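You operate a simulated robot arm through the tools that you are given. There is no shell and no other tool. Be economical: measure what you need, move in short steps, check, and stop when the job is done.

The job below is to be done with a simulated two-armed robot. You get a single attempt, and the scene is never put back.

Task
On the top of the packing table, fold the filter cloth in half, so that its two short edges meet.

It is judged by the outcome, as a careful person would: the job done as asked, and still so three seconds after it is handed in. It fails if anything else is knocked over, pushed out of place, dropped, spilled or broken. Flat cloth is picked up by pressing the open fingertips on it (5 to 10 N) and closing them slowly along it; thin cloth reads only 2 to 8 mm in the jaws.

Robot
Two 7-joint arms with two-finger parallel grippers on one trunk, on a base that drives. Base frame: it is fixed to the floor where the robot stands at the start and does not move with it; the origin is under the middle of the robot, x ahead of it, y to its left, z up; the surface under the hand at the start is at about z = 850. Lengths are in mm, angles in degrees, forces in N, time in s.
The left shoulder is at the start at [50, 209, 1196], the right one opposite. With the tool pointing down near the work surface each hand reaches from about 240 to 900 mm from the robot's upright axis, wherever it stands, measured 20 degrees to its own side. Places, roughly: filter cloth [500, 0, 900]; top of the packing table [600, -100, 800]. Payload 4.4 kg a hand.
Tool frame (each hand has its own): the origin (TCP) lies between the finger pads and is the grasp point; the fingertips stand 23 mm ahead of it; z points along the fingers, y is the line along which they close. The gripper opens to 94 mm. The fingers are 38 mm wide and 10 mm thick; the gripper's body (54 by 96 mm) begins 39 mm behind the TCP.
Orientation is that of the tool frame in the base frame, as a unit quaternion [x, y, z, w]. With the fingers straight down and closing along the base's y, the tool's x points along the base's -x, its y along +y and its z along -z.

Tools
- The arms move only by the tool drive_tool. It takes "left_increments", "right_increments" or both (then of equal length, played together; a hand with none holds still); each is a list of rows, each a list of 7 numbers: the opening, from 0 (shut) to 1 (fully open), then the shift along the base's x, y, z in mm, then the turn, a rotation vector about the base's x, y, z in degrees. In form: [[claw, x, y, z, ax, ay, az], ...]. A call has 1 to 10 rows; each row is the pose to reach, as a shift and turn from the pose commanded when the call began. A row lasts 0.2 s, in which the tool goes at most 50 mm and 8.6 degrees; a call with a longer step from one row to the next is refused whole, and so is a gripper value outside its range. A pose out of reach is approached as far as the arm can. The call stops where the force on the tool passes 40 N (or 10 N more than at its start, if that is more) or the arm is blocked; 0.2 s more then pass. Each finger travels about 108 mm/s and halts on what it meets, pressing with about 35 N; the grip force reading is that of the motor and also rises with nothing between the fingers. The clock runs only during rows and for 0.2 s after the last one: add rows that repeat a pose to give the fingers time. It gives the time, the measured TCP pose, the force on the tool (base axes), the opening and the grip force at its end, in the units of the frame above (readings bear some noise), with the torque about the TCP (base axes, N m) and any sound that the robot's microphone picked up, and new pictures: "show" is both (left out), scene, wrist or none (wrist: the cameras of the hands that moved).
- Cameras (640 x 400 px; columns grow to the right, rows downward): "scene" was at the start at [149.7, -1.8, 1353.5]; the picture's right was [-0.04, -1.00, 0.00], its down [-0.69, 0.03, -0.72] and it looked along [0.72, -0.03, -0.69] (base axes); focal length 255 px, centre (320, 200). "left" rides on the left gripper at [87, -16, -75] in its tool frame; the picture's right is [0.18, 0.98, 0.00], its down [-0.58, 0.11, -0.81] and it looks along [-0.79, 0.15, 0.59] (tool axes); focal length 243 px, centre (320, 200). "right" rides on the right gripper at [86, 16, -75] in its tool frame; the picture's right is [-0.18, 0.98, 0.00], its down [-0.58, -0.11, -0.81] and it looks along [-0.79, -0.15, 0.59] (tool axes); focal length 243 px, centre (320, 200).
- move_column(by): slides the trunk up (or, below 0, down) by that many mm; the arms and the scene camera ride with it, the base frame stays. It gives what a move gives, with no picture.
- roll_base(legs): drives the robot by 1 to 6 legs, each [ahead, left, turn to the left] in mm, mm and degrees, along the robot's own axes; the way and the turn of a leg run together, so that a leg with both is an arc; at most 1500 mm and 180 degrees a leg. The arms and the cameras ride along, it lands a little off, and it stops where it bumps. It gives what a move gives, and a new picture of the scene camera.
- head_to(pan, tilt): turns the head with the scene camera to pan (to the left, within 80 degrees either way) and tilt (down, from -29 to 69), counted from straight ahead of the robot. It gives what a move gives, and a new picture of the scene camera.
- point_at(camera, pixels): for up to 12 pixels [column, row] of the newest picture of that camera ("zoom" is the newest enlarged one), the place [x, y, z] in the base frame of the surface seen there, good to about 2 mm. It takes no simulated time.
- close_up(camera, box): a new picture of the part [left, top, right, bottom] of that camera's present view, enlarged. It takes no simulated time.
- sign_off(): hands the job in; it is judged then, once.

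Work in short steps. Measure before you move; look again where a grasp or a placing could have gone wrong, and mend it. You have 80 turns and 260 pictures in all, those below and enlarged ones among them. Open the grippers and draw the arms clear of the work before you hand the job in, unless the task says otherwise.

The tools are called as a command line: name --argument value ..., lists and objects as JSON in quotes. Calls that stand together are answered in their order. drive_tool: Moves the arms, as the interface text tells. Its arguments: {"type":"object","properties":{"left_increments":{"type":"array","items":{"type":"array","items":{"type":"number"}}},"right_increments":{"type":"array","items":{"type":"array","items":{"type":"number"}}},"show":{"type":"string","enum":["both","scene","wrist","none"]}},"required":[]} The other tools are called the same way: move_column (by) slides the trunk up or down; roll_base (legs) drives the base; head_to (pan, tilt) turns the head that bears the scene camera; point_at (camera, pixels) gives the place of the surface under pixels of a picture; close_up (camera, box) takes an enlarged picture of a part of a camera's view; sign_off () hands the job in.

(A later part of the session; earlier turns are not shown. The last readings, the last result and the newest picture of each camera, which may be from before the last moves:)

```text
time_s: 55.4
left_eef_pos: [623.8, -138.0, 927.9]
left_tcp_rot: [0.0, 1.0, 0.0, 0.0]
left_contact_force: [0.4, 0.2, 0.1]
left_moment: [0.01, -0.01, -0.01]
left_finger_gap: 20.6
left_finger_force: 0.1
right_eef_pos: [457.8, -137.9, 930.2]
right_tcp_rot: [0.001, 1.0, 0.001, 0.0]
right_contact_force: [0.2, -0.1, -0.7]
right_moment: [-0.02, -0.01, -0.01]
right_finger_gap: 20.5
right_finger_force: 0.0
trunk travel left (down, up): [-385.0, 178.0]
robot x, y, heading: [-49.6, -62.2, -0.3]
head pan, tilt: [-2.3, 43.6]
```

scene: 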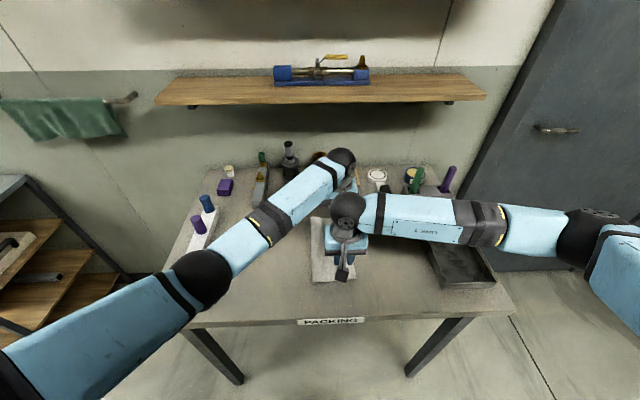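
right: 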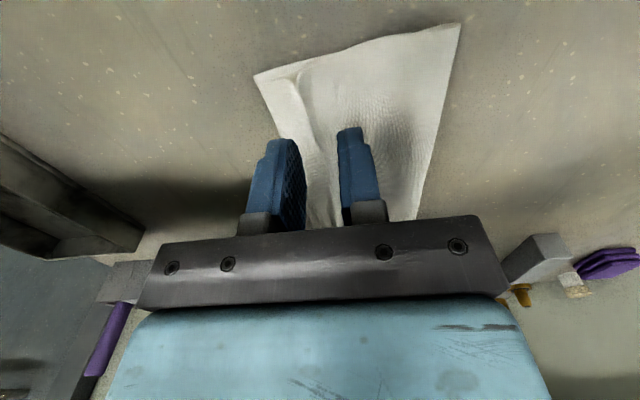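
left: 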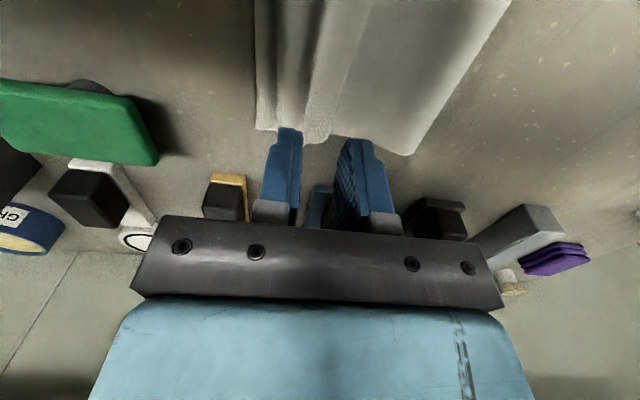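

Left elbow now stays well above the rack. Descend to just above the flap.

drive_tool --left_increments '[[0.22, 0, -1, -20, 0, 0, 0], [0.22, 0, -1, -36, 0, 0, 0], [0.22, 0, -1, -42, 0, 0, 0], [0.22, 0, -1, -45, 0, 0, 0], [0.22, 0, -1, -47, 0, 0, 0], [0.22, 0, -1, -47, 0, 0, 0]]' --right_increments '[[0.22, 0, 0, -20, 0, 0, 0], [0.22, 0, 0, -36, 0, 0, 0], [0.22, 0, 0, -44, 0, 0, 0], [0.22, 0, 0, -47, 0, 0, 0], [0.22, 0, 0, -49, 0, 0, 0], [0.22, 0, 0, -49, 0, 0, 0]]' --show "wrist"

```text
time_s: 56.8
left_eef_pos: [620.3, -139.9, 882.1]
left_tcp_rot: [-0.001, 1.0, 0.0, 0.0]
left_contact_force: [2.0, 1.2, -0.7]
left_moment: [-0.07, 0.1, -0.06]
left_finger_gap: 20.6
left_finger_force: 0.0
right_eef_pos: [457.7, -137.1, 880.2]
right_tcp_rot: [0.001, 1.0, 0.002, 0.0]
right_contact_force: [-0.6, -0.9, -0.2]
right_moment: [0.06, -0.13, -0.05]
right_finger_gap: 20.6
right_finger_force: 0.1
trunk travel left (down, up): [-385.0, 178.0]
robot x, y, heading: [-50.2, -61.8, 0.3]
head pan, tilt: [-2.3, 43.6]
```

right: 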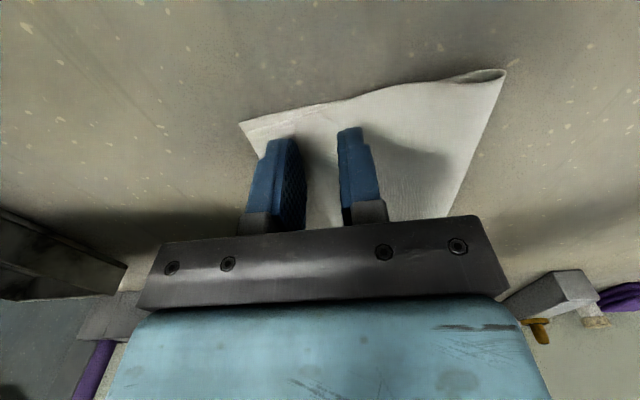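
left: 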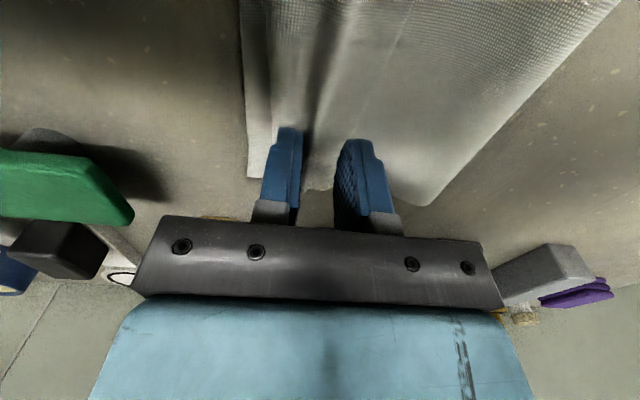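

Fingertips are at the flap. Press ~3 mm more and then close slowly in the same call if force stays modest — first press.

drive_tool --left_increments '[[0.22, 0, 0, -2, 0, 0, 0], [0.22, 0, 0, -3.5, 0, 0, 0], [0.22, 0, 0, -3.5, 0, 0, 0]]' --right_increments '[[0.22, 0, 0, -1.5, 0, 0, 0], [0.22, 0, 0, -2, 0, 0, 0], [0.22, 0, 0, -2, 0, 0, 0]]' --show "none"

```text
time_s: 57.6
left_eef_pos: [622.1, -141.2, 878.9]
left_tcp_rot: [-0.001, 1.0, 0.0, 0.001]
left_contact_force: [0.3, 0.4, -0.5]
left_moment: [0.0, -0.01, 0.01]
left_finger_gap: 20.7
left_finger_force: 0.1
right_eef_pos: [456.4, -137.6, 879.0]
right_tcp_rot: [0.001, 1.0, 0.001, 0.001]
right_contact_force: [-0.3, -0.6, 0.5]
right_moment: [0.03, 0.0, 0.0]
right_finger_gap: 20.5
right_finger_force: 0.3
trunk travel left (down, up): [-385.0, 178.0]
robot x, y, heading: [-49.1, -63.1, -0.3]
head pan, tilt: [-2.3, 43.6]
```

Still no press; close in with 1 mm steps.

drive_tool --left_increments '[[0.22, 0, 0, -1, 0, 0, 0], [0.22, 0, 0, -2, 0, 0, 0], [0.22, 0, 0, -2.5, 0, 0, 0], [0.22, 0, 0, -2.5, 0, 0, 0]]' --right_increments '[[0.22, 0, 0, -1, 0, 0, 0], [0.22, 0, 0, -2, 0, 0, 0], [0.22, 0, 0, -2.5, 0, 0, 0], [0.22, 0, 0, -2.5, 0, 0, 0]]' --show "none"

```text
time_s: 58.6
left_eef_pos: [620.9, -138.3, 878.2]
left_tcp_rot: [0.0, 1.0, 0.0, 0.0]
left_contact_force: [0.1, -0.5, 0.6]
left_moment: [0.0, -0.01, 0.02]
left_finger_gap: 20.5
left_finger_force: 0.0
right_eef_pos: [457.6, -137.9, 875.9]
right_tcp_rot: [0.001, 1.0, 0.001, 0.001]
right_contact_force: [0.6, 1.2, 1.8]
right_moment: [0.01, 0.01, 0.01]
right_finger_gap: 20.9
right_finger_force: 0.1
trunk travel left (down, up): [-385.0, 178.0]
robot x, y, heading: [-53.5, -61.7, -0.0]
head pan, tilt: [-2.3, 43.6]
```

Light contact on the right; press left 2.5 mm and right 1 mm more, then close slowly.

drive_tool --left_increments '[[0.22, 0, 0, -1.5, 0, 0, 0], [0.22, 0, 0, -2.5, 0, 0, 0], [0.2, 0, 0, -2.5, 0, 0, 0], [0.16, 0, 0, -2.5, 0, 0, 0], [0.12, 0, 0, -2.5, 0, 0, 0], [0.08, 0, 0, -2.5, 0, 0, 0], [0.04, 0, 0, -2.5, 0, 0, 0], [0, 0, 0, -2.5, 0, 0, 0], [0, 0, 0, -2.5, 0, 0, 0]]' --right_increments '[[0.22, 0, 0, -0.5, 0, 0, 0], [0.22, 0, 0, -1, 0, 0, 0], [0.2, 0, 0, -1, 0, 0, 0], [0.16, 0, 0, -1, 0, 0, 0], [0.12, 0, 0, -1, 0, 0, 0], [0.08, 0, 0, -1, 0, 0, 0], [0.04, 0, 0, -1, 0, 0, 0], [0, 0, 0, -1, 0, 0, 0], [0, 0, 0, -1, 0, 0, 0]]' --show "none"

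drive_tool --left_increments '[[0, 0, 0, 12, 0, 0, 0], [0, 0, 0, 27, 0, 0, 0], [0, 0, 0, 42, 0, 0, 0]]' --right_increments '[[0, 0, 0, 12, 0, 0, 0], [0, 0, 0, 27, 0, 0, 0], [0, 0, 0, 42, 0, 0, 0]]'

```text
time_s: 60.6
left_eef_pos: [620.8, -140.9, 876.2]
left_tcp_rot: [0.0, 1.0, 0.001, 0.001]
left_contact_force: [-0.1, -1.1, 11.4]
left_moment: [0.04, -0.08, -0.02]
left_finger_gap: 2.0
left_finger_force: 35.1
right_eef_pos: [457.8, -137.1, 877.1]
right_tcp_rot: [0.0, 1.0, 0.001, 0.002]
right_contact_force: [0.9, -0.3, 4.4]
right_moment: [-0.04, 0.05, 0.01]
right_finger_gap: 2.3
right_finger_force: 35.0
trunk travel left (down, up): [-385.0, 178.0]
robot x, y, heading: [-51.6, -69.0, -0.1]
head pan, tilt: [-2.3, 43.6]
```

```text
time_s: 61.4
left_eef_pos: [621.9, -139.3, 918.1]
left_tcp_rot: [-0.001, 1.0, 0.0, 0.001]
left_contact_force: [-1.2, 0.6, 0.5]
left_moment: [0.02, -0.01, 0.02]
left_finger_gap: 2.0
left_finger_force: 35.1
right_eef_pos: [457.9, -137.1, 916.9]
right_tcp_rot: [0.001, 1.0, 0.001, 0.001]
right_contact_force: [0.1, -0.1, 0.1]
right_moment: [0.0, -0.01, 0.03]
right_finger_gap: 2.0
right_finger_force: 34.9
trunk travel left (down, up): [-385.0, 178.0]
robot x, y, heading: [-54.4, -63.1, 0.0]
head pan, tilt: [-2.3, 43.6]
```

scene: 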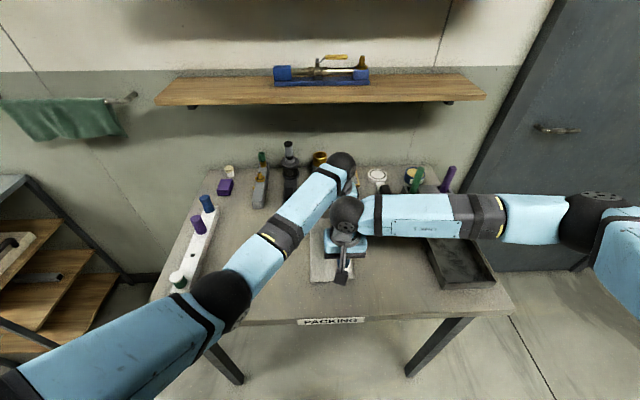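
right: 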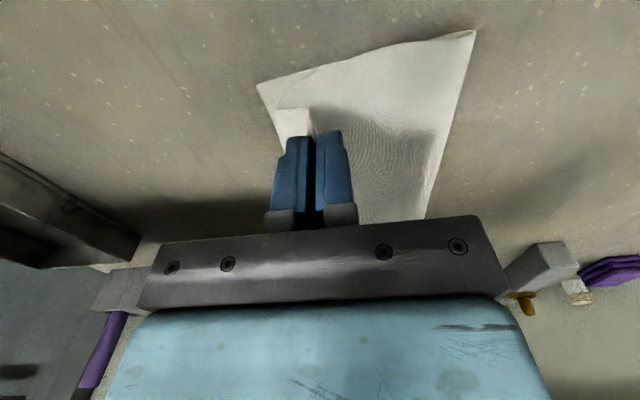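
left: 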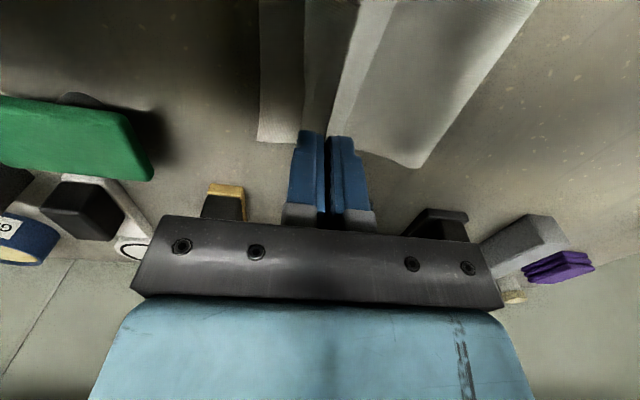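

Both hold something. Look closely at what hangs at each jaw.

close_up --camera "right" --box '[230, 30, 480, 186]'

close_up --camera "left" --box '[230, 0, 480, 156]'

```text
2.56 times, centred on (355, 108) of right
```

zoom: 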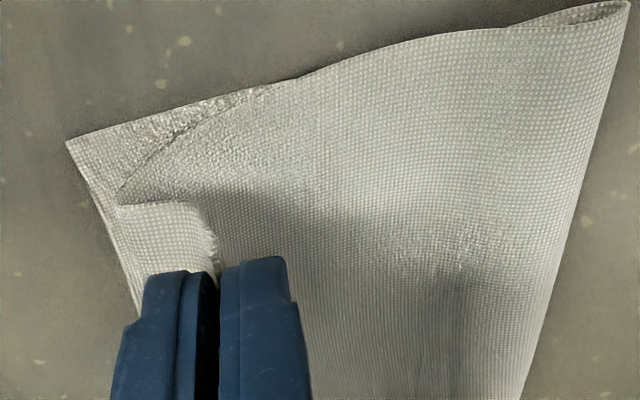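

```text
2.56 times, centred on (355, 78) of left
```

zoom: 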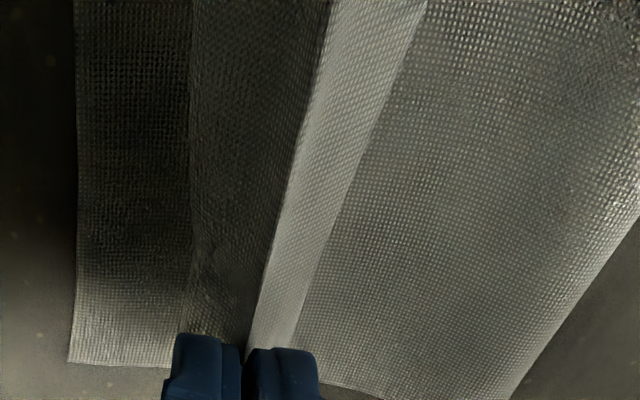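

The right jaw holds the very edge (no tail), the left has only a ~10 mm tail. So I can redo the lay-down: carry the edge back toward +y (y≈+20) to relay the lower layer and move the crease out.

drive_tool --left_increments '[[0, 0, 15, 15, 0, 0, 0], [0, 0, 35, 28, 0, 0, 0], [0, 0, 57, 38, 0, 0, 0], [0, 0, 80, 45, 0, 0, 0], [0, 0, 103, 48, 0, 0, 0], [0, 0, 126, 48, 0, 0, 0], [0, 0, 148, 45, 0, 0, 0], [0, 0, 160, 40, 0, 0, 0], [0, 0, 160, 40, 0, 0, 0]]' --right_increments '[[0, 0, 15, 15, 0, 0, 0], [0, 0, 35, 28, 0, 0, 0], [0, 0, 57, 38, 0, 0, 0], [0, 0, 80, 45, 0, 0, 0], [0, 0, 103, 48, 0, 0, 0], [0, 0, 126, 48, 0, 0, 0], [0, 0, 148, 45, 0, 0, 0], [0, 0, 160, 40, 0, 0, 0], [0, 0, 160, 40, 0, 0, 0]]'

```text
time_s: 62.6
left_eef_pos: [625.5, -35.9, 966.4]
left_tcp_rot: [-0.004, 1.0, 0.0, 0.002]
left_contact_force: [-1.1, 0.1, 0.0]
left_moment: [-0.02, 0.06, -0.01]
left_finger_gap: 2.0
left_finger_force: 34.7
right_eef_pos: [458.3, -41.4, 961.7]
right_tcp_rot: [0.005, 1.0, -0.004, -0.002]
right_contact_force: [-0.1, -2.9, 1.3]
right_moment: [0.33, -0.17, -0.03]
right_finger_gap: 2.0
right_finger_force: 35.5
trunk travel left (down, up): [-385.0, 178.0]
robot x, y, heading: [-49.4, -60.9, -0.0]
head pan, tilt: [-2.3, 43.6]
stopped in row 6 (right hand): the force on the tool passed its limit at 45 N (the readings are from after the stop); the commanded pose is now the measured one
```

scene: 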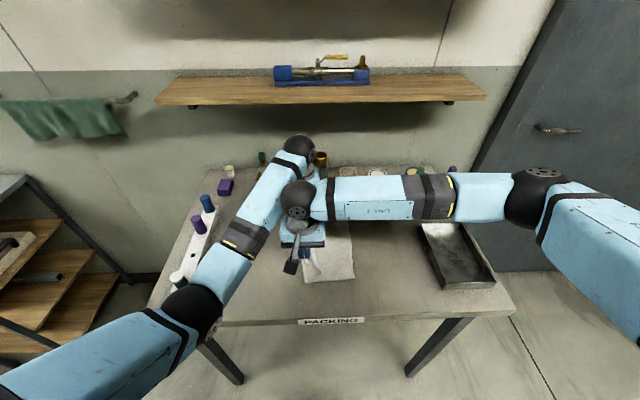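
right: 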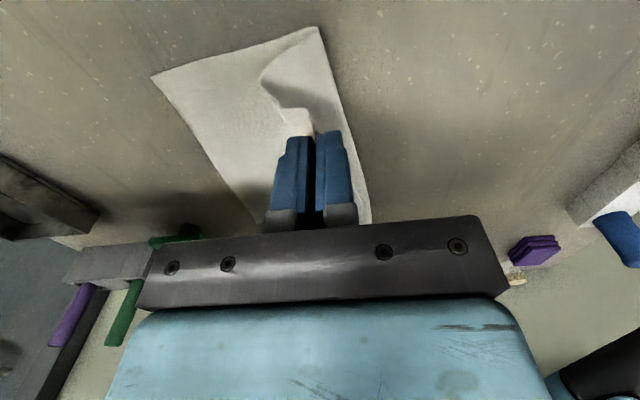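
left: 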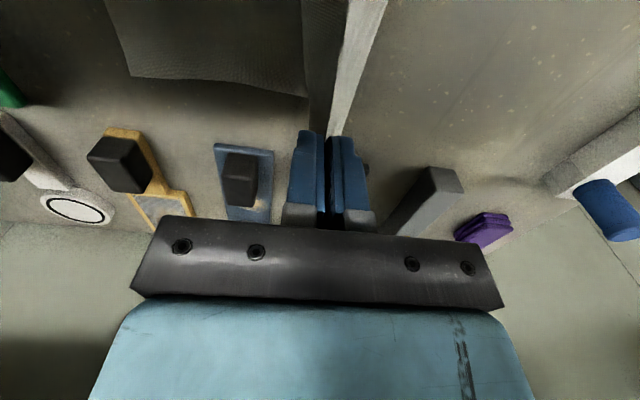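

The stop was the left forearm touching the right wrist; I go no further that way. Measure where the crease lies now.

point_at --camera "right" --pixels '[[155, 78], [240, 200], [318, 30], [335, 85], [350, 130], [365, 190], [262, 80], [285, 105]]'

point_at --camera "left" --pixels '[[135, 70], [118, 30], [300, 90], [345, 70]]'

```text
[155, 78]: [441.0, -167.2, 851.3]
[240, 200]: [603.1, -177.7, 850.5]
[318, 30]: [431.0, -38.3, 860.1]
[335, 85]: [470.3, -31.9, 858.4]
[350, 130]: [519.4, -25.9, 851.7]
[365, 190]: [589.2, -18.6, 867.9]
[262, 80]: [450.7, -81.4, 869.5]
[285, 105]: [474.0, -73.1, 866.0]
```

```text
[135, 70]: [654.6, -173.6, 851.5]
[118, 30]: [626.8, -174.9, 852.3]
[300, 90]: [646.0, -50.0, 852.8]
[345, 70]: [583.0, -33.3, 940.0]
```

Crease is now at y≈-20…-38, close to ideal (-28), bottom edge at -167…-175. Lay the edge down again in an arc without overshoot: right to y≈-168, left (which has a tail) to y≈-150.

drive_tool --left_increments '[[0, 0, -13, 15, 0, 0, 0], [0, 0, -31, 18, 0, 0, 0], [0, 0, -51, 10, 0, 0, 0], [0, 0, -70, -6, 0, 0, 0], [0, 0, -88, -26, 0, 0, 0], [0, 0, -101, -46, 0, 0, 0], [0, 0, -109, -64, 0, 0, 0], [0, 0, -113, -77, 0, 0, 0], [0, 0, -114, -85, 0, 0, 0], [0, 0, -114, -87, 0, 0, 0]]' --right_increments '[[0, 0, -15, 15, 0, 0, 0], [0, 0, -35, 18, 0, 0, 0], [0, 0, -57, 10, 0, 0, 0], [0, 0, -78, -6, 0, 0, 0], [0, 0, -98, -25, 0, 0, 0], [0, 0, -113, -45, 0, 0, 0], [0, 0, -122, -62, 0, 0, 0], [0, 0, -126, -74, 0, 0, 0], [0, 0, -127, -81, 0, 0, 0], [0, 0, -127, -83, 0, 0, 0]]'

close_up --camera "right" --box '[230, 30, 480, 186]'

close_up --camera "left" --box '[230, 50, 480, 206]'

```text
time_s: 64.8
left_eef_pos: [633.8, -127.2, 876.4]
left_tcp_rot: [-0.013, 1.0, 0.012, 0.005]
left_contact_force: [-29.2, -9.8, 24.8]
left_moment: [-0.3, 0.56, 0.16]
left_finger_gap: 2.0
left_finger_force: 35.2
right_eef_pos: [461.3, -169.8, 883.9]
right_tcp_rot: [0.007, 1.0, -0.001, 0.005]
right_contact_force: [24.8, 9.4, -0.2]
right_moment: [0.17, -0.51, 0.18]
right_finger_gap: 2.2
right_finger_force: 34.8
trunk travel left (down, up): [-385.0, 178.0]
robot x, y, heading: [-56.1, -64.1, 0.1]
head pan, tilt: [-2.3, 43.6]
stopped in row 10 (left hand): the force on the tool passed its limit at 45 N (the readings are from after the stop); the commanded pose is now the measured one
```

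scene: 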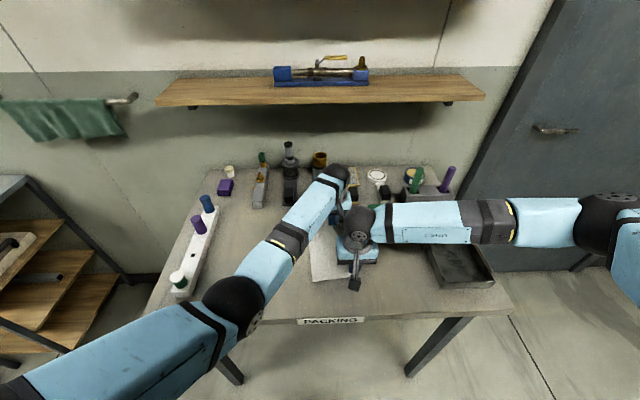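
right: 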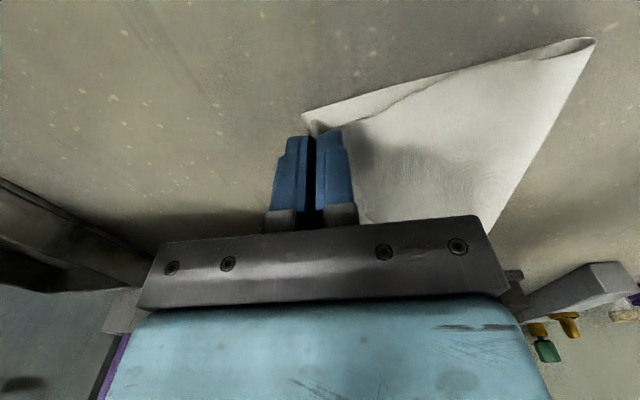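
left: 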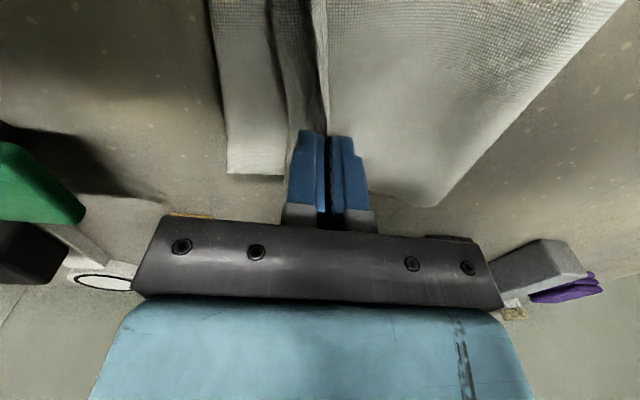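

```text
2.56 times, centred on (355, 108) of right
```

zoom: 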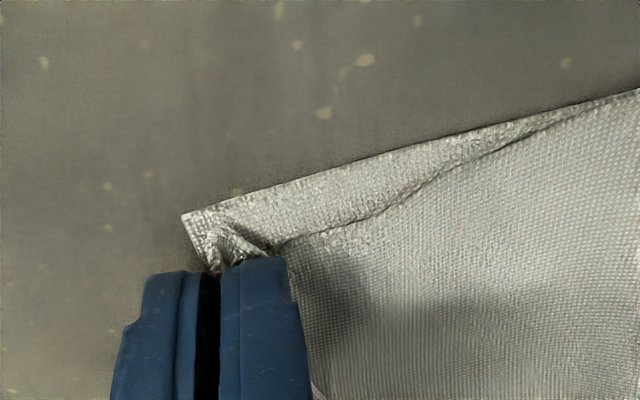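

```text
2.56 times, centred on (355, 128) of left
```

zoom: 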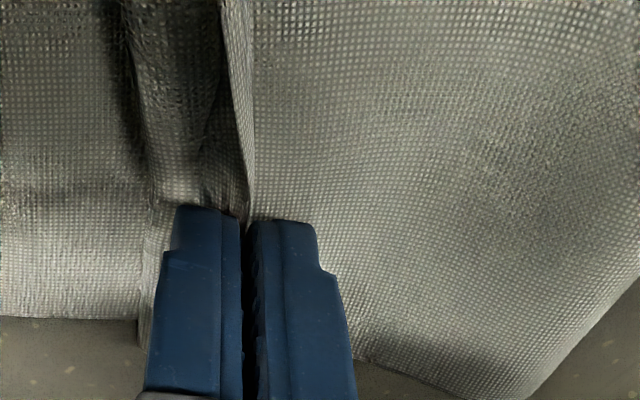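

The near corner is laid right at the lower corner, but left forearm and right wrist push on each other (±28 N). Release the right hand gently, lift and take it away to -y; the left holds.

drive_tool --right_increments '[[0, 0, 0, -3, 0, 0, 0], [0.05, 0, 0, -3, 0, 0, 0], [0.1, 0, 0, -3, 0, 0, 0], [0.1, 0, 0, 5, 0, 0, 0], [0.1, 0, -2, 20, 0, 0, 0], [0.1, 0, -20, 45, 0, 0, 0], [0.1, 0, -50, 75, 0, 0, 0], [0.1, 0, -85, 100, 0, 0, 0], [0.1, -10, -120, 110, 0, 0, 0]]'

```text
time_s: 66.8
left_eef_pos: [632.6, -125.6, 876.7]
left_tcp_rot: [-0.013, 1.0, 0.015, 0.006]
left_contact_force: [1.7, -2.2, 29.5]
left_moment: [-0.1, -0.14, -0.01]
left_finger_gap: 2.0
left_finger_force: 34.6
right_eef_pos: [447.9, -291.4, 992.3]
right_tcp_rot: [0.005, 1.0, -0.003, 0.002]
right_contact_force: [-0.2, 0.3, -0.8]
right_moment: [-0.06, 0.0, -0.03]
right_finger_gap: 9.4
right_finger_force: 0.0
trunk travel left (down, up): [-385.0, 178.0]
robot x, y, heading: [-49.1, -61.4, -0.0]
head pan, tilt: [-2.3, 43.6]
```

scene: 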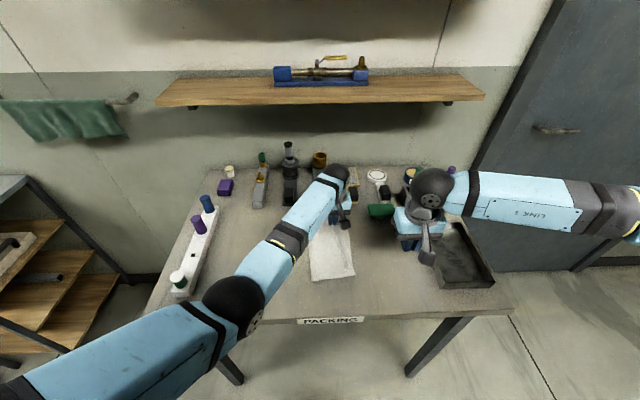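
right: 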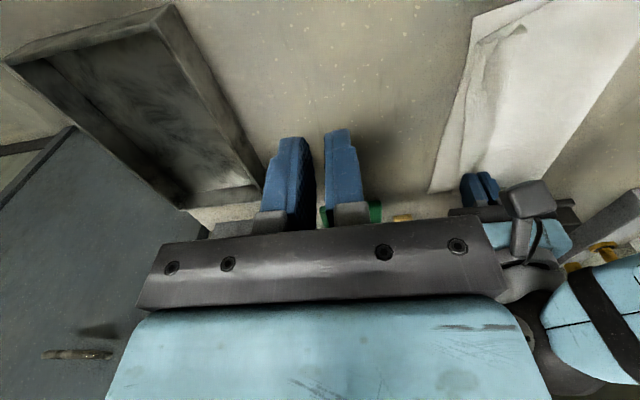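

Right is clear; the right camera sees the cloth well. Now lift the left hand a bit and carry its corner on to y≈-160, x≈625.

drive_tool --left_increments '[[0, 0, 0, 12, 0, 0, 0], [0, -3, -8, 25, 0, 0, 0], [0, -6, -20, 28, 0, 0, 0], [0, -8, -30, 22, 0, 0, 0], [0, -8, -36, 14, 0, 0, 0], [0, -8, -37, 7, 0, 0, 0], [0, -8, -37, 3, 0, 0, 0]]'

close_up --camera "right" --box '[400, 0, 640, 200]'

close_up --camera "left" --box '[230, 50, 480, 206]'

```text
time_s: 68.2
left_eef_pos: [641.2, -125.8, 875.9]
left_tcp_rot: [-0.031, 0.999, 0.032, 0.011]
left_contact_force: [-5.9, 3.2, 29.3]
left_moment: [-0.03, 0.37, -0.07]
left_finger_gap: 2.0
left_finger_force: 34.8
right_eef_pos: [447.9, -288.1, 989.9]
right_tcp_rot: [0.005, 1.0, -0.003, 0.002]
right_contact_force: [0.3, 0.3, -0.1]
right_moment: [-0.03, 0.0, -0.02]
right_finger_gap: 9.4
right_finger_force: 0.1
trunk travel left (down, up): [-385.0, 178.0]
robot x, y, heading: [-49.6, -62.5, 0.1]
head pan, tilt: [-2.3, 43.6]
stopped in row 7 (left hand): the force on the tool passed its limit at 45 N (the readings are from after the stop); the commanded pose is now the measured one
```

scene: 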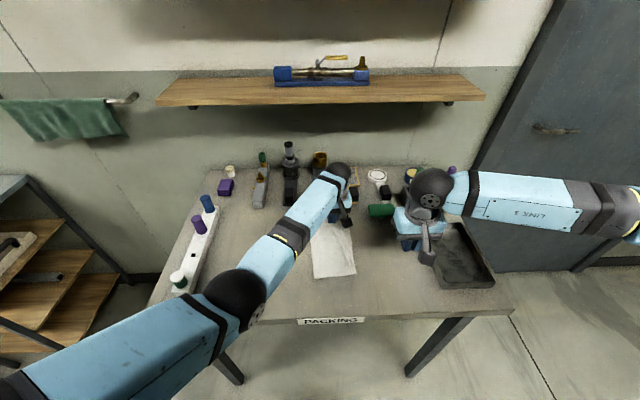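
left: 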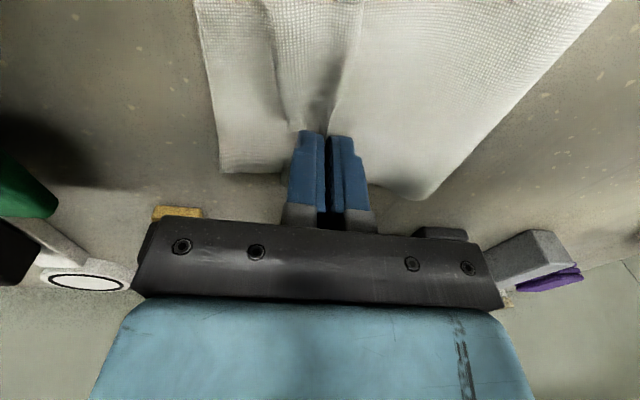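

```text
2.00 times, centred on (520, 100) of right
```

zoom: 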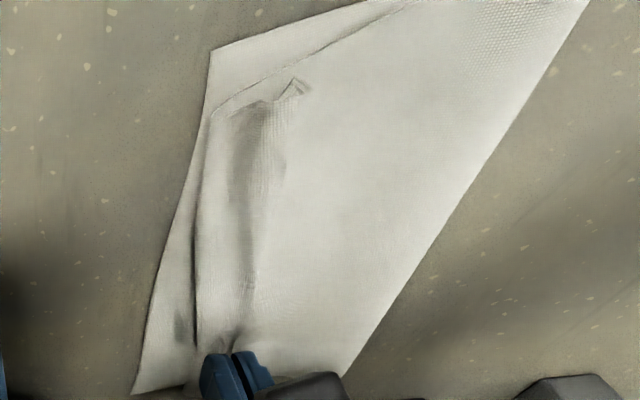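

```text
2.56 times, centred on (355, 128) of left
```

zoom: 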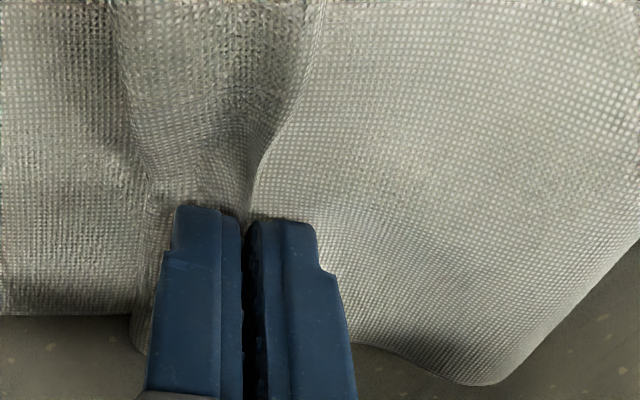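

The left hand did not follow (stayed at y≈-126, pressing 29 N down): something holds it. Lift it straight up, with the cloth still held, and look.

drive_tool --left_increments '[[0, 0, 0, 5, 0, 0, 0], [0, -3, 0, 15, 0, 0, 0], [0, -6, 0, 25, 0, 0, 0], [0, -8, 0, 30, 0, 0, 0], [0, -8, 0, 30, 0, 0, 0]]'

close_up --camera "scene" --box '[190, 140, 450, 330]'

```text
time_s: 69.4
left_eef_pos: [639.4, -119.5, 905.6]
left_tcp_rot: [-0.034, 0.999, 0.035, 0.013]
left_contact_force: [0.0, -0.4, 0.0]
left_moment: [0.02, 0.04, -0.03]
left_finger_gap: 2.1
left_finger_force: 34.8
right_eef_pos: [449.3, -289.5, 989.5]
right_tcp_rot: [0.005, 1.0, -0.004, 0.001]
right_contact_force: [-1.0, 0.3, 0.0]
right_moment: [0.02, 0.02, 0.05]
right_finger_gap: 9.4
right_finger_force: 0.1
trunk travel left (down, up): [-385.0, 178.0]
robot x, y, heading: [-55.8, -63.4, -0.1]
head pan, tilt: [-2.3, 43.6]
```

scene: 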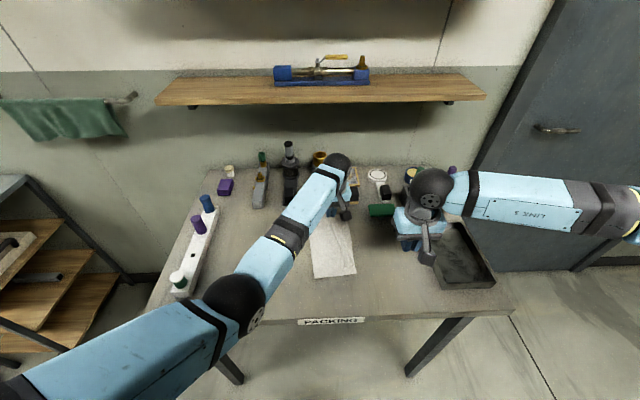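
left: 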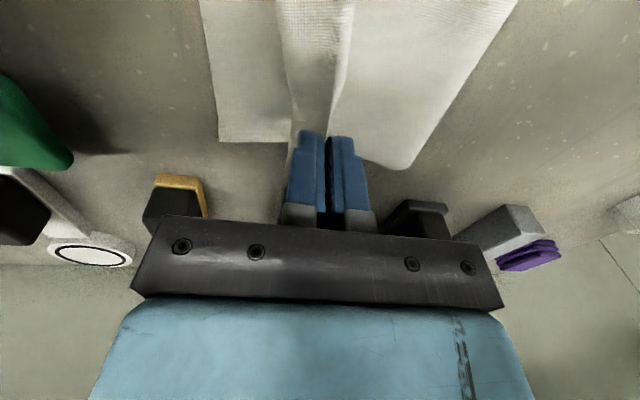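

```text
2.11 times, centred on (320, 235) of scene
```

zoom: 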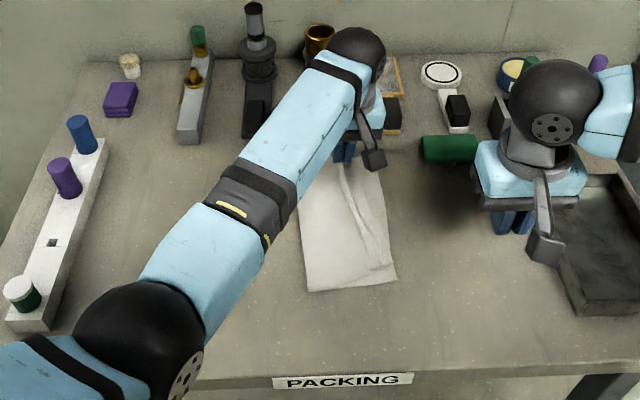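

Free in air now. Try moving -y at this height to see whether it follows.

drive_tool --left_increments '[[0, -3, -10, 5, 0, 0, 0], [0, -6, -22, 8, 0, 0, 0], [0, -8, -34, 8, 0, 0, 0], [0, -8, -40, 5, 0, 0, 0], [0, -8, -40, 5, 0, 0, 0]]' --show "scene"

```text
time_s: 70.8
left_eef_pos: [639.2, -130.0, 896.1]
left_tcp_rot: [-0.049, 0.998, 0.05, 0.009]
left_contact_force: [0.6, -0.8, 0.2]
left_moment: [-0.05, -0.01, -0.01]
left_finger_gap: 2.0
left_finger_force: 35.1
right_eef_pos: [449.9, -288.8, 989.3]
right_tcp_rot: [0.005, 1.0, -0.004, 0.001]
right_contact_force: [0.3, 0.1, -0.3]
right_moment: [-0.01, 0.01, -0.02]
right_finger_gap: 9.5
right_finger_force: 0.0
trunk travel left (down, up): [-385.0, 178.0]
robot x, y, heading: [-49.0, -61.2, 0.1]
head pan, tilt: [-2.3, 43.6]
stopped in row 5 (left hand): the arm was blocked; the commanded pose is now the measured one
```

scene: 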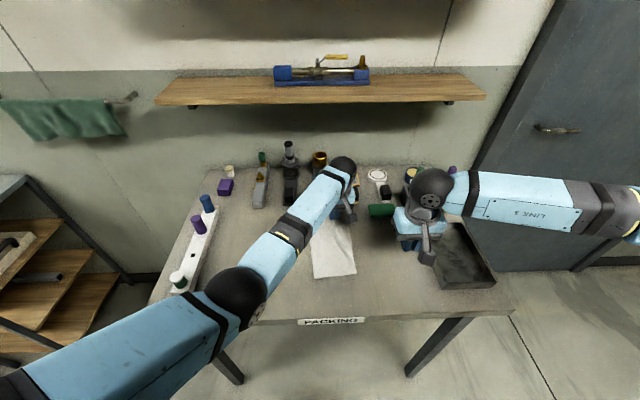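

The arm itself is blocked — the left elbow is evidently resting low near the table. I'll release the left hand here, raise the whole trunk to clear the elbow, retract the left arm, and finish with the right arm alone.

drive_tool --left_increments '[[0.05, 0, 0, 0, 0, 0, 0], [0.12, 0, 0, 0, 0, 0, 0], [0.2, 0, 0, 0, 0, 0, 0], [0.2, 0, 0, 10, 0, 0, 0], [0.2, 0, 0, 30, 0, 0, 0]]' --show "none"

move_column --by 170

drive_tool --left_increments '[[0.2, -10, 30, 10, 0, 0, 0], [0.2, -20, 65, 20, 0, 0, 0], [0.2, -30, 100, 30, 0, 0, 0], [0.2, -40, 135, 40, 0, 0, 0], [0.2, -50, 170, 50, 0, 0, 0], [0.2, -60, 205, 60, 0, 0, 0], [0.2, -70, 240, 60, 0, 0, 0], [0.2, -80, 275, 60, 0, 0, 0], [0.2, -80, 300, 60, 0, 0, 0]]' --show "scene"

```text
time_s: 72.0
left_eef_pos: [634.8, -125.4, 920.7]
left_tcp_rot: [-0.05, 0.997, 0.053, 0.007]
left_contact_force: [0.1, 0.6, 0.2]
left_moment: [0.01, 0.01, 0.0]
left_finger_gap: 18.7
left_finger_force: 0.1
right_eef_pos: [449.3, -289.3, 989.3]
right_tcp_rot: [0.006, 1.0, -0.003, 0.001]
right_contact_force: [0.6, 0.1, 0.8]
right_moment: [-0.05, -0.02, 0.02]
right_finger_gap: 9.6
right_finger_force: 0.0
trunk travel left (down, up): [-385.0, 178.0]
robot x, y, heading: [-50.7, -61.9, 0.0]
head pan, tilt: [-2.3, 43.6]
```

```text
time_s: 73.9
left_eef_pos: [638.4, -126.2, 1093.7]
left_tcp_rot: [-0.051, 0.997, 0.051, 0.008]
left_contact_force: [0.0, 0.0, -0.1]
left_moment: [0.01, 0.01, 0.0]
left_finger_gap: 18.8
left_finger_force: 0.0
right_eef_pos: [450.5, -288.8, 1158.6]
right_tcp_rot: [0.005, 1.0, -0.003, 0.002]
right_contact_force: [0.4, -0.3, -0.6]
right_moment: [-0.03, 0.03, -0.01]
right_finger_gap: 9.4
right_finger_force: 0.1
trunk travel left (down, up): [-555.0, 8.0]
robot x, y, heading: [-50.0, -62.9, -0.2]
head pan, tilt: [-2.3, 43.6]
```

```text
time_s: 75.3
left_eef_pos: [586.2, 158.6, 1138.3]
left_tcp_rot: [-0.082, 0.99, 0.113, 0.011]
left_contact_force: [0.4, -0.5, 0.0]
left_moment: [-0.03, 0.01, -0.01]
left_finger_gap: 18.9
left_finger_force: 0.0
left hand out of reach, approached as far as the arm can: row 6, 7
right_eef_pos: [450.5, -287.8, 1160.8]
right_tcp_rot: [0.004, 1.0, -0.004, 0.0]
right_contact_force: [0.0, -0.2, 1.2]
right_moment: [-0.02, -0.03, 0.01]
right_finger_gap: 9.3
right_finger_force: 0.1
trunk travel left (down, up): [-555.0, 8.0]
robot x, y, heading: [-49.0, -63.2, 0.3]
head pan, tilt: [-2.3, 43.6]
stopped in row 7 (left hand): the arm was blocked; the commanded pose is now the measured one
```

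scene: 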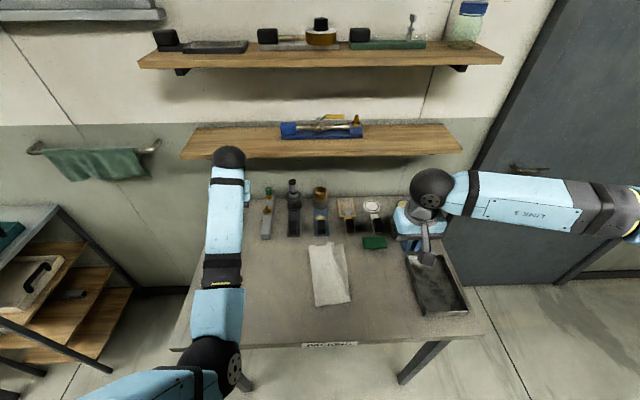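

The cloth is visible now. Zoom in and measure.

close_up --camera "scene" --box '[285, 225, 385, 320]'

close_up --camera "scene" --box '[140, 160, 480, 360]'

```text
4.21 times, centred on (335, 272) of scene
```

zoom: 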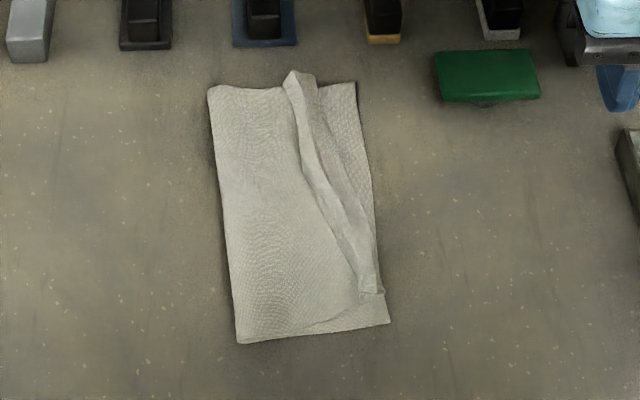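

```text
1.88 times, centred on (310, 260) of scene
```

zoom: 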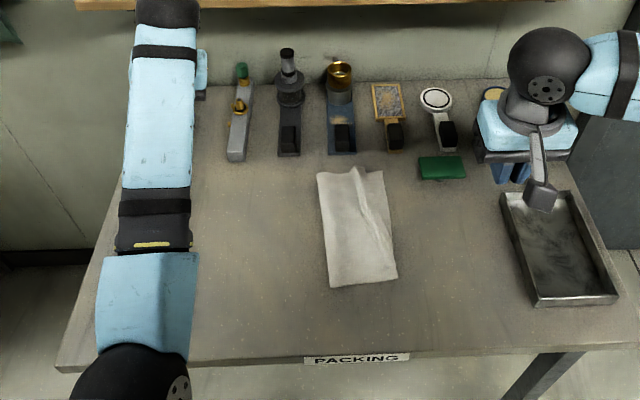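

Most of the layer is laid; a narrow turned-up flap runs from far (295,80) to near (372,285). Measure edges and flap.

point_at --camera "zoom" --pixels '[[60, 60], [200, 200]]'

close_up --camera "scene" --box '[300, 235, 370, 310]'

```text
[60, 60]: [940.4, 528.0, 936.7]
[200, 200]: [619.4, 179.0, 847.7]
```

```text
5.33 times, centred on (335, 272) of scene
```

zoom: 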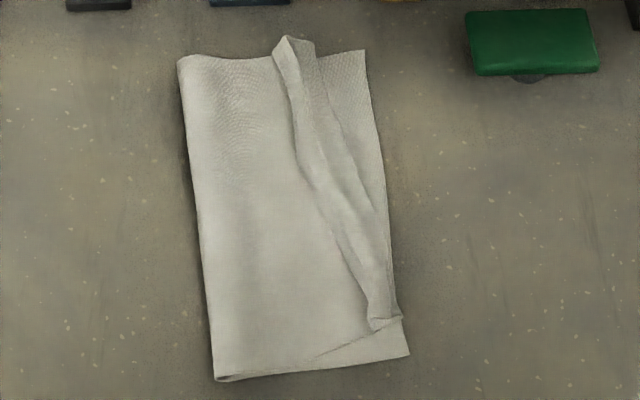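

point_at --camera "zoom" --pixels '[[215, 378], [408, 353], [370, 328], [398, 318], [330, 230], [365, 215], [385, 200], [282, 75], [310, 60], [364, 55], [182, 65], [196, 220]]'

point_at --camera "zoom" --pixels '[[302, 160], [320, 150], [340, 150], [378, 150], [290, 45], [350, 270], [365, 270], [380, 270], [392, 260], [320, 95], [295, 90], [335, 130]]'

```text
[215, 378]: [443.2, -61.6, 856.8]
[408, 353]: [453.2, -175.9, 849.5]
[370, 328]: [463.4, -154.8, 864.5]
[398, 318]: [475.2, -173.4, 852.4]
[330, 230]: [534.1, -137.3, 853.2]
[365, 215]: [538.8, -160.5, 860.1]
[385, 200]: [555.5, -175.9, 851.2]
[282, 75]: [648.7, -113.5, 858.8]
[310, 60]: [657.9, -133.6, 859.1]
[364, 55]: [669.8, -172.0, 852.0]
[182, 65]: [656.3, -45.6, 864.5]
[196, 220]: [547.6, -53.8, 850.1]
```

```text
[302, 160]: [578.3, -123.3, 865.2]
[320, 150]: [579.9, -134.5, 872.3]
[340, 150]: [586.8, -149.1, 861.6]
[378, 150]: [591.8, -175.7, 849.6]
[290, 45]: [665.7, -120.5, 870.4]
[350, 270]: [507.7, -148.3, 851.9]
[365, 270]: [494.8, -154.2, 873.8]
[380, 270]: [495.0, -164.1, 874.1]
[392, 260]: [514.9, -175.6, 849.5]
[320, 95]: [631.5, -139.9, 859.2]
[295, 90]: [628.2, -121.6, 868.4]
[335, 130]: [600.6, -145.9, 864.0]
```

Whole cloth lies at x 443–670; lower edge y≈-174, crease -46…-62 (should be ≈-29), upper edge turned up at about -115…-170. I'll redo the lay-down with swapped roles (left hand near, right hand far) so the forearms don't cross. First re-straighten the left arm to a natural pose near (480,60) at height.

drive_tool --left_increments '[[0.22, -10, -5, 10, -4, 0, -3], [0.22, -25, -15, 20, -8, 1, -6], [0.22, -40, -30, 20, -13, 1.3, -9.4], [0.22, -55, -45, 20, -13, 1.3, -9.4], [0.22, -70, -60, 20, -13, 1.3, -9.4], [0.22, -85, -75, 20, -13, 1.3, -9.4], [0.22, -100, -90, 20, -13, 1.3, -9.4], [0.22, -110, -100, 20, -13, 1.3, -9.4]]' --show "scene"

roll_base --legs '[[45, 0, 0]]'

```text
time_s: 76.0
left_eef_pos: [567.8, 225.5, 1144.7]
left_tcp_rot: [-0.059, 0.993, 0.098, 0.006]
left_contact_force: [0.3, -0.1, 1.4]
left_moment: [0.02, -0.02, -0.03]
left_finger_gap: 20.6
left_finger_force: 0.0
left hand out of reach, approached as far as the arm can: row 2, 3
right_eef_pos: [449.8, -288.9, 1158.7]
right_tcp_rot: [0.004, 1.0, -0.003, 0.001]
right_contact_force: [-0.2, 0.9, -0.8]
right_moment: [-0.01, 0.0, -0.02]
right_finger_gap: 9.3
right_finger_force: 0.2
trunk travel left (down, up): [-555.0, 8.0]
robot x, y, heading: [-50.1, -64.3, 0.1]
head pan, tilt: [-2.3, 43.6]
stopped in row 3 (left hand): the arm was blocked; the commanded pose is now the measured one
```

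scene: 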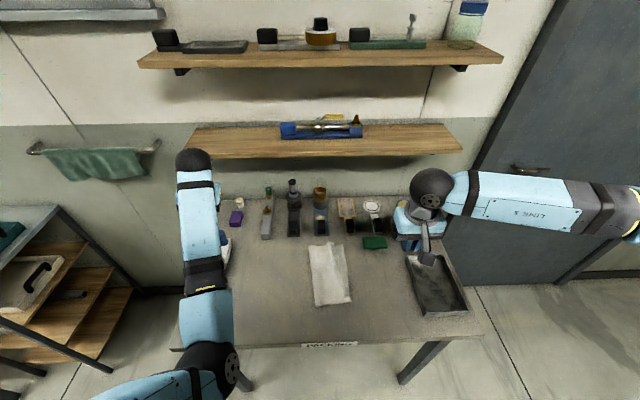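

```text
time_s: 76.9
left_eef_pos: [608.5, 224.9, 1146.7]
left_tcp_rot: [-0.059, 0.994, 0.097, 0.008]
left_contact_force: [-0.8, -0.3, -0.4]
left_moment: [-0.01, -0.03, 0.02]
left_finger_gap: 20.7
left_finger_force: 0.1
right_eef_pos: [490.0, -289.1, 1160.6]
right_tcp_rot: [0.006, 1.0, -0.004, 0.002]
right_contact_force: [0.2, 0.3, -0.6]
right_moment: [0.01, 0.01, 0.0]
right_finger_gap: 9.5
right_finger_force: 0.0
trunk travel left (down, up): [-555.0, 8.0]
robot x, y, heading: [-5.0, -61.9, 0.2]
head pan, tilt: [-2.3, 43.6]
```

scene: 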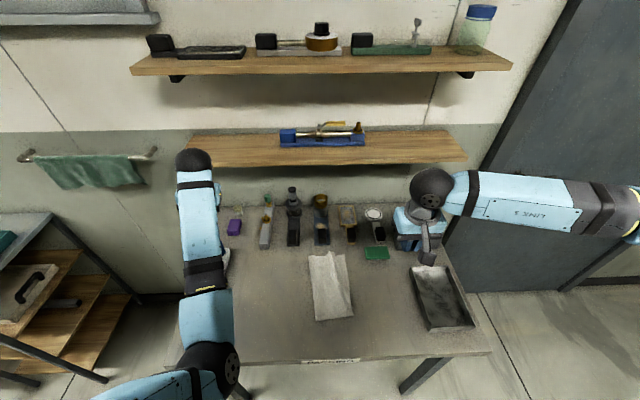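

The left arm is wound into an awkward pose. Try unwinding it with a pure retreat toward the body, no rotation.

drive_tool --left_increments '[[0.22, -25, 0, 5, 0, 0, 0], [0.22, -50, 0, 10, 0, 0, 0], [0.22, -75, 0, 20, 0, 0, 0], [0.22, -100, 0, 30, 0, 0, 0], [0.22, -125, 0, 40, 0, 0, 0], [0.22, -150, 0, 50, 0, 0, 0]]' --show "scene"

```text
time_s: 77.8
left_eef_pos: [561.0, 305.5, 1202.2]
left_tcp_rot: [-0.098, 0.98, 0.164, 0.046]
left_contact_force: [0.1, -0.4, 0.6]
left_moment: [-0.04, 0.01, 0.03]
left_finger_gap: 20.7
left_finger_force: 0.1
left hand out of reach, approached as far as the arm can: row 3, 4
right_eef_pos: [493.5, -288.3, 1159.1]
right_tcp_rot: [0.005, 1.0, -0.003, 0.001]
right_contact_force: [0.3, -0.2, 0.3]
right_moment: [0.04, -0.02, 0.01]
right_finger_gap: 9.5
right_finger_force: 0.1
trunk travel left (down, up): [-555.0, 8.0]
robot x, y, heading: [-5.8, -63.3, 0.1]
head pan, tilt: [-2.3, 43.6]
stopped in row 4 (left hand): the arm was blocked; the commanded pose is now the measured one
```

scene: 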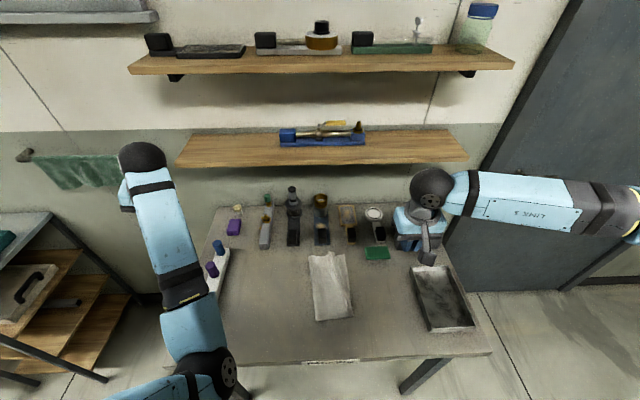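

The left arm has swung outward clear of the table; I leave it there and work with the right arm alone. Bring the right hand over the middle of the flap edge at (555,-140).

drive_tool --right_increments '[[0.27, 6, 15, -25, 0, 0, 0], [0.27, 12, 30, -50, 0, 0, 0], [0.27, 18, 45, -75, 0, 0, 0], [0.27, 25, 60, -100, 0, 0, 0], [0.27, 32, 80, -125, 0, 0, 0], [0.27, 40, 100, -150, 0, 0, 0], [0.27, 48, 120, -175, 0, 0, 0], [0.27, 55, 135, -200, 0, 0, 0], [0.27, 61, 148, -235, 0, 0, 0], [0.27, 61, 148, -258, 0, 0, 0]]' --show "wrist"

point_at --camera "right" --pixels '[[320, 100], [340, 100], [300, 100], [360, 100], [280, 100], [320, 140], [340, 140], [360, 140], [300, 140], [400, 100], [240, 100]]'

close_up --camera "right" --box '[200, 0, 480, 200]'

```text
time_s: 80.0
left_eef_pos: [560.1, 305.5, 1202.1]
left_tcp_rot: [-0.099, 0.98, 0.165, 0.044]
left_contact_force: [-0.2, -0.9, 0.5]
left_moment: [0.02, 0.0, 0.02]
left_finger_gap: 20.6
left_finger_force: 0.2
right_eef_pos: [556.2, -137.9, 902.7]
right_tcp_rot: [0.005, 1.0, -0.003, 0.001]
right_contact_force: [-0.4, 0.0, -0.3]
right_moment: [0.03, 0.0, 0.03]
right_finger_gap: 25.7
right_finger_force: 0.0
trunk travel left (down, up): [-555.0, 8.0]
robot x, y, heading: [-11.7, -61.2, -0.1]
head pan, tilt: [-2.3, 43.6]
```

right: 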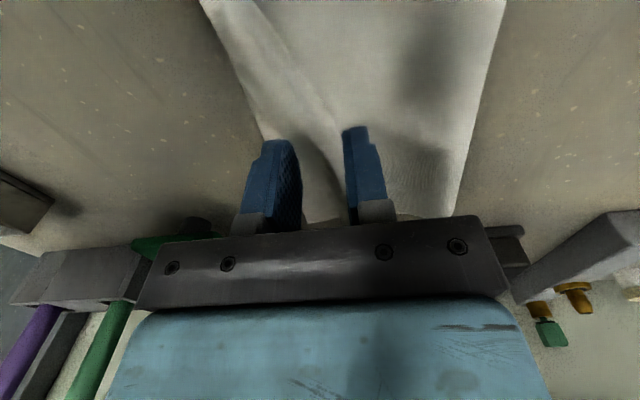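

```text
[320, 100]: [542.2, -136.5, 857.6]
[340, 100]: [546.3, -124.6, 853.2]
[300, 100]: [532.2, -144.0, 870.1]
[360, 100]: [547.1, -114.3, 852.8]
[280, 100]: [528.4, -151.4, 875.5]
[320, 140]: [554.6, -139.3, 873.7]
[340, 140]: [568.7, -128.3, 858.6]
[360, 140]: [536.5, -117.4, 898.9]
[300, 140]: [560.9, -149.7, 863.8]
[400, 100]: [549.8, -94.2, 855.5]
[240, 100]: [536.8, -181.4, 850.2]
```

```text
2.00 times, centred on (340, 100) of right
```

zoom: 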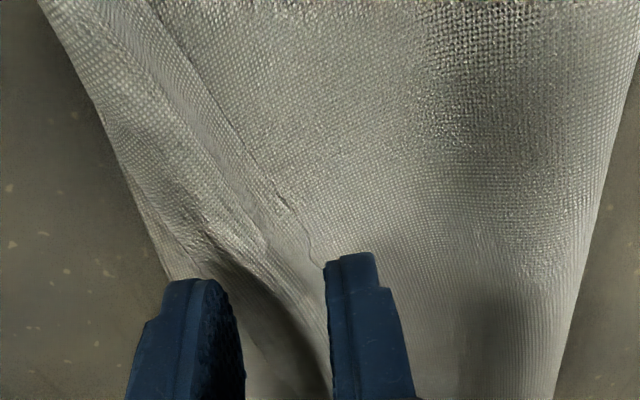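

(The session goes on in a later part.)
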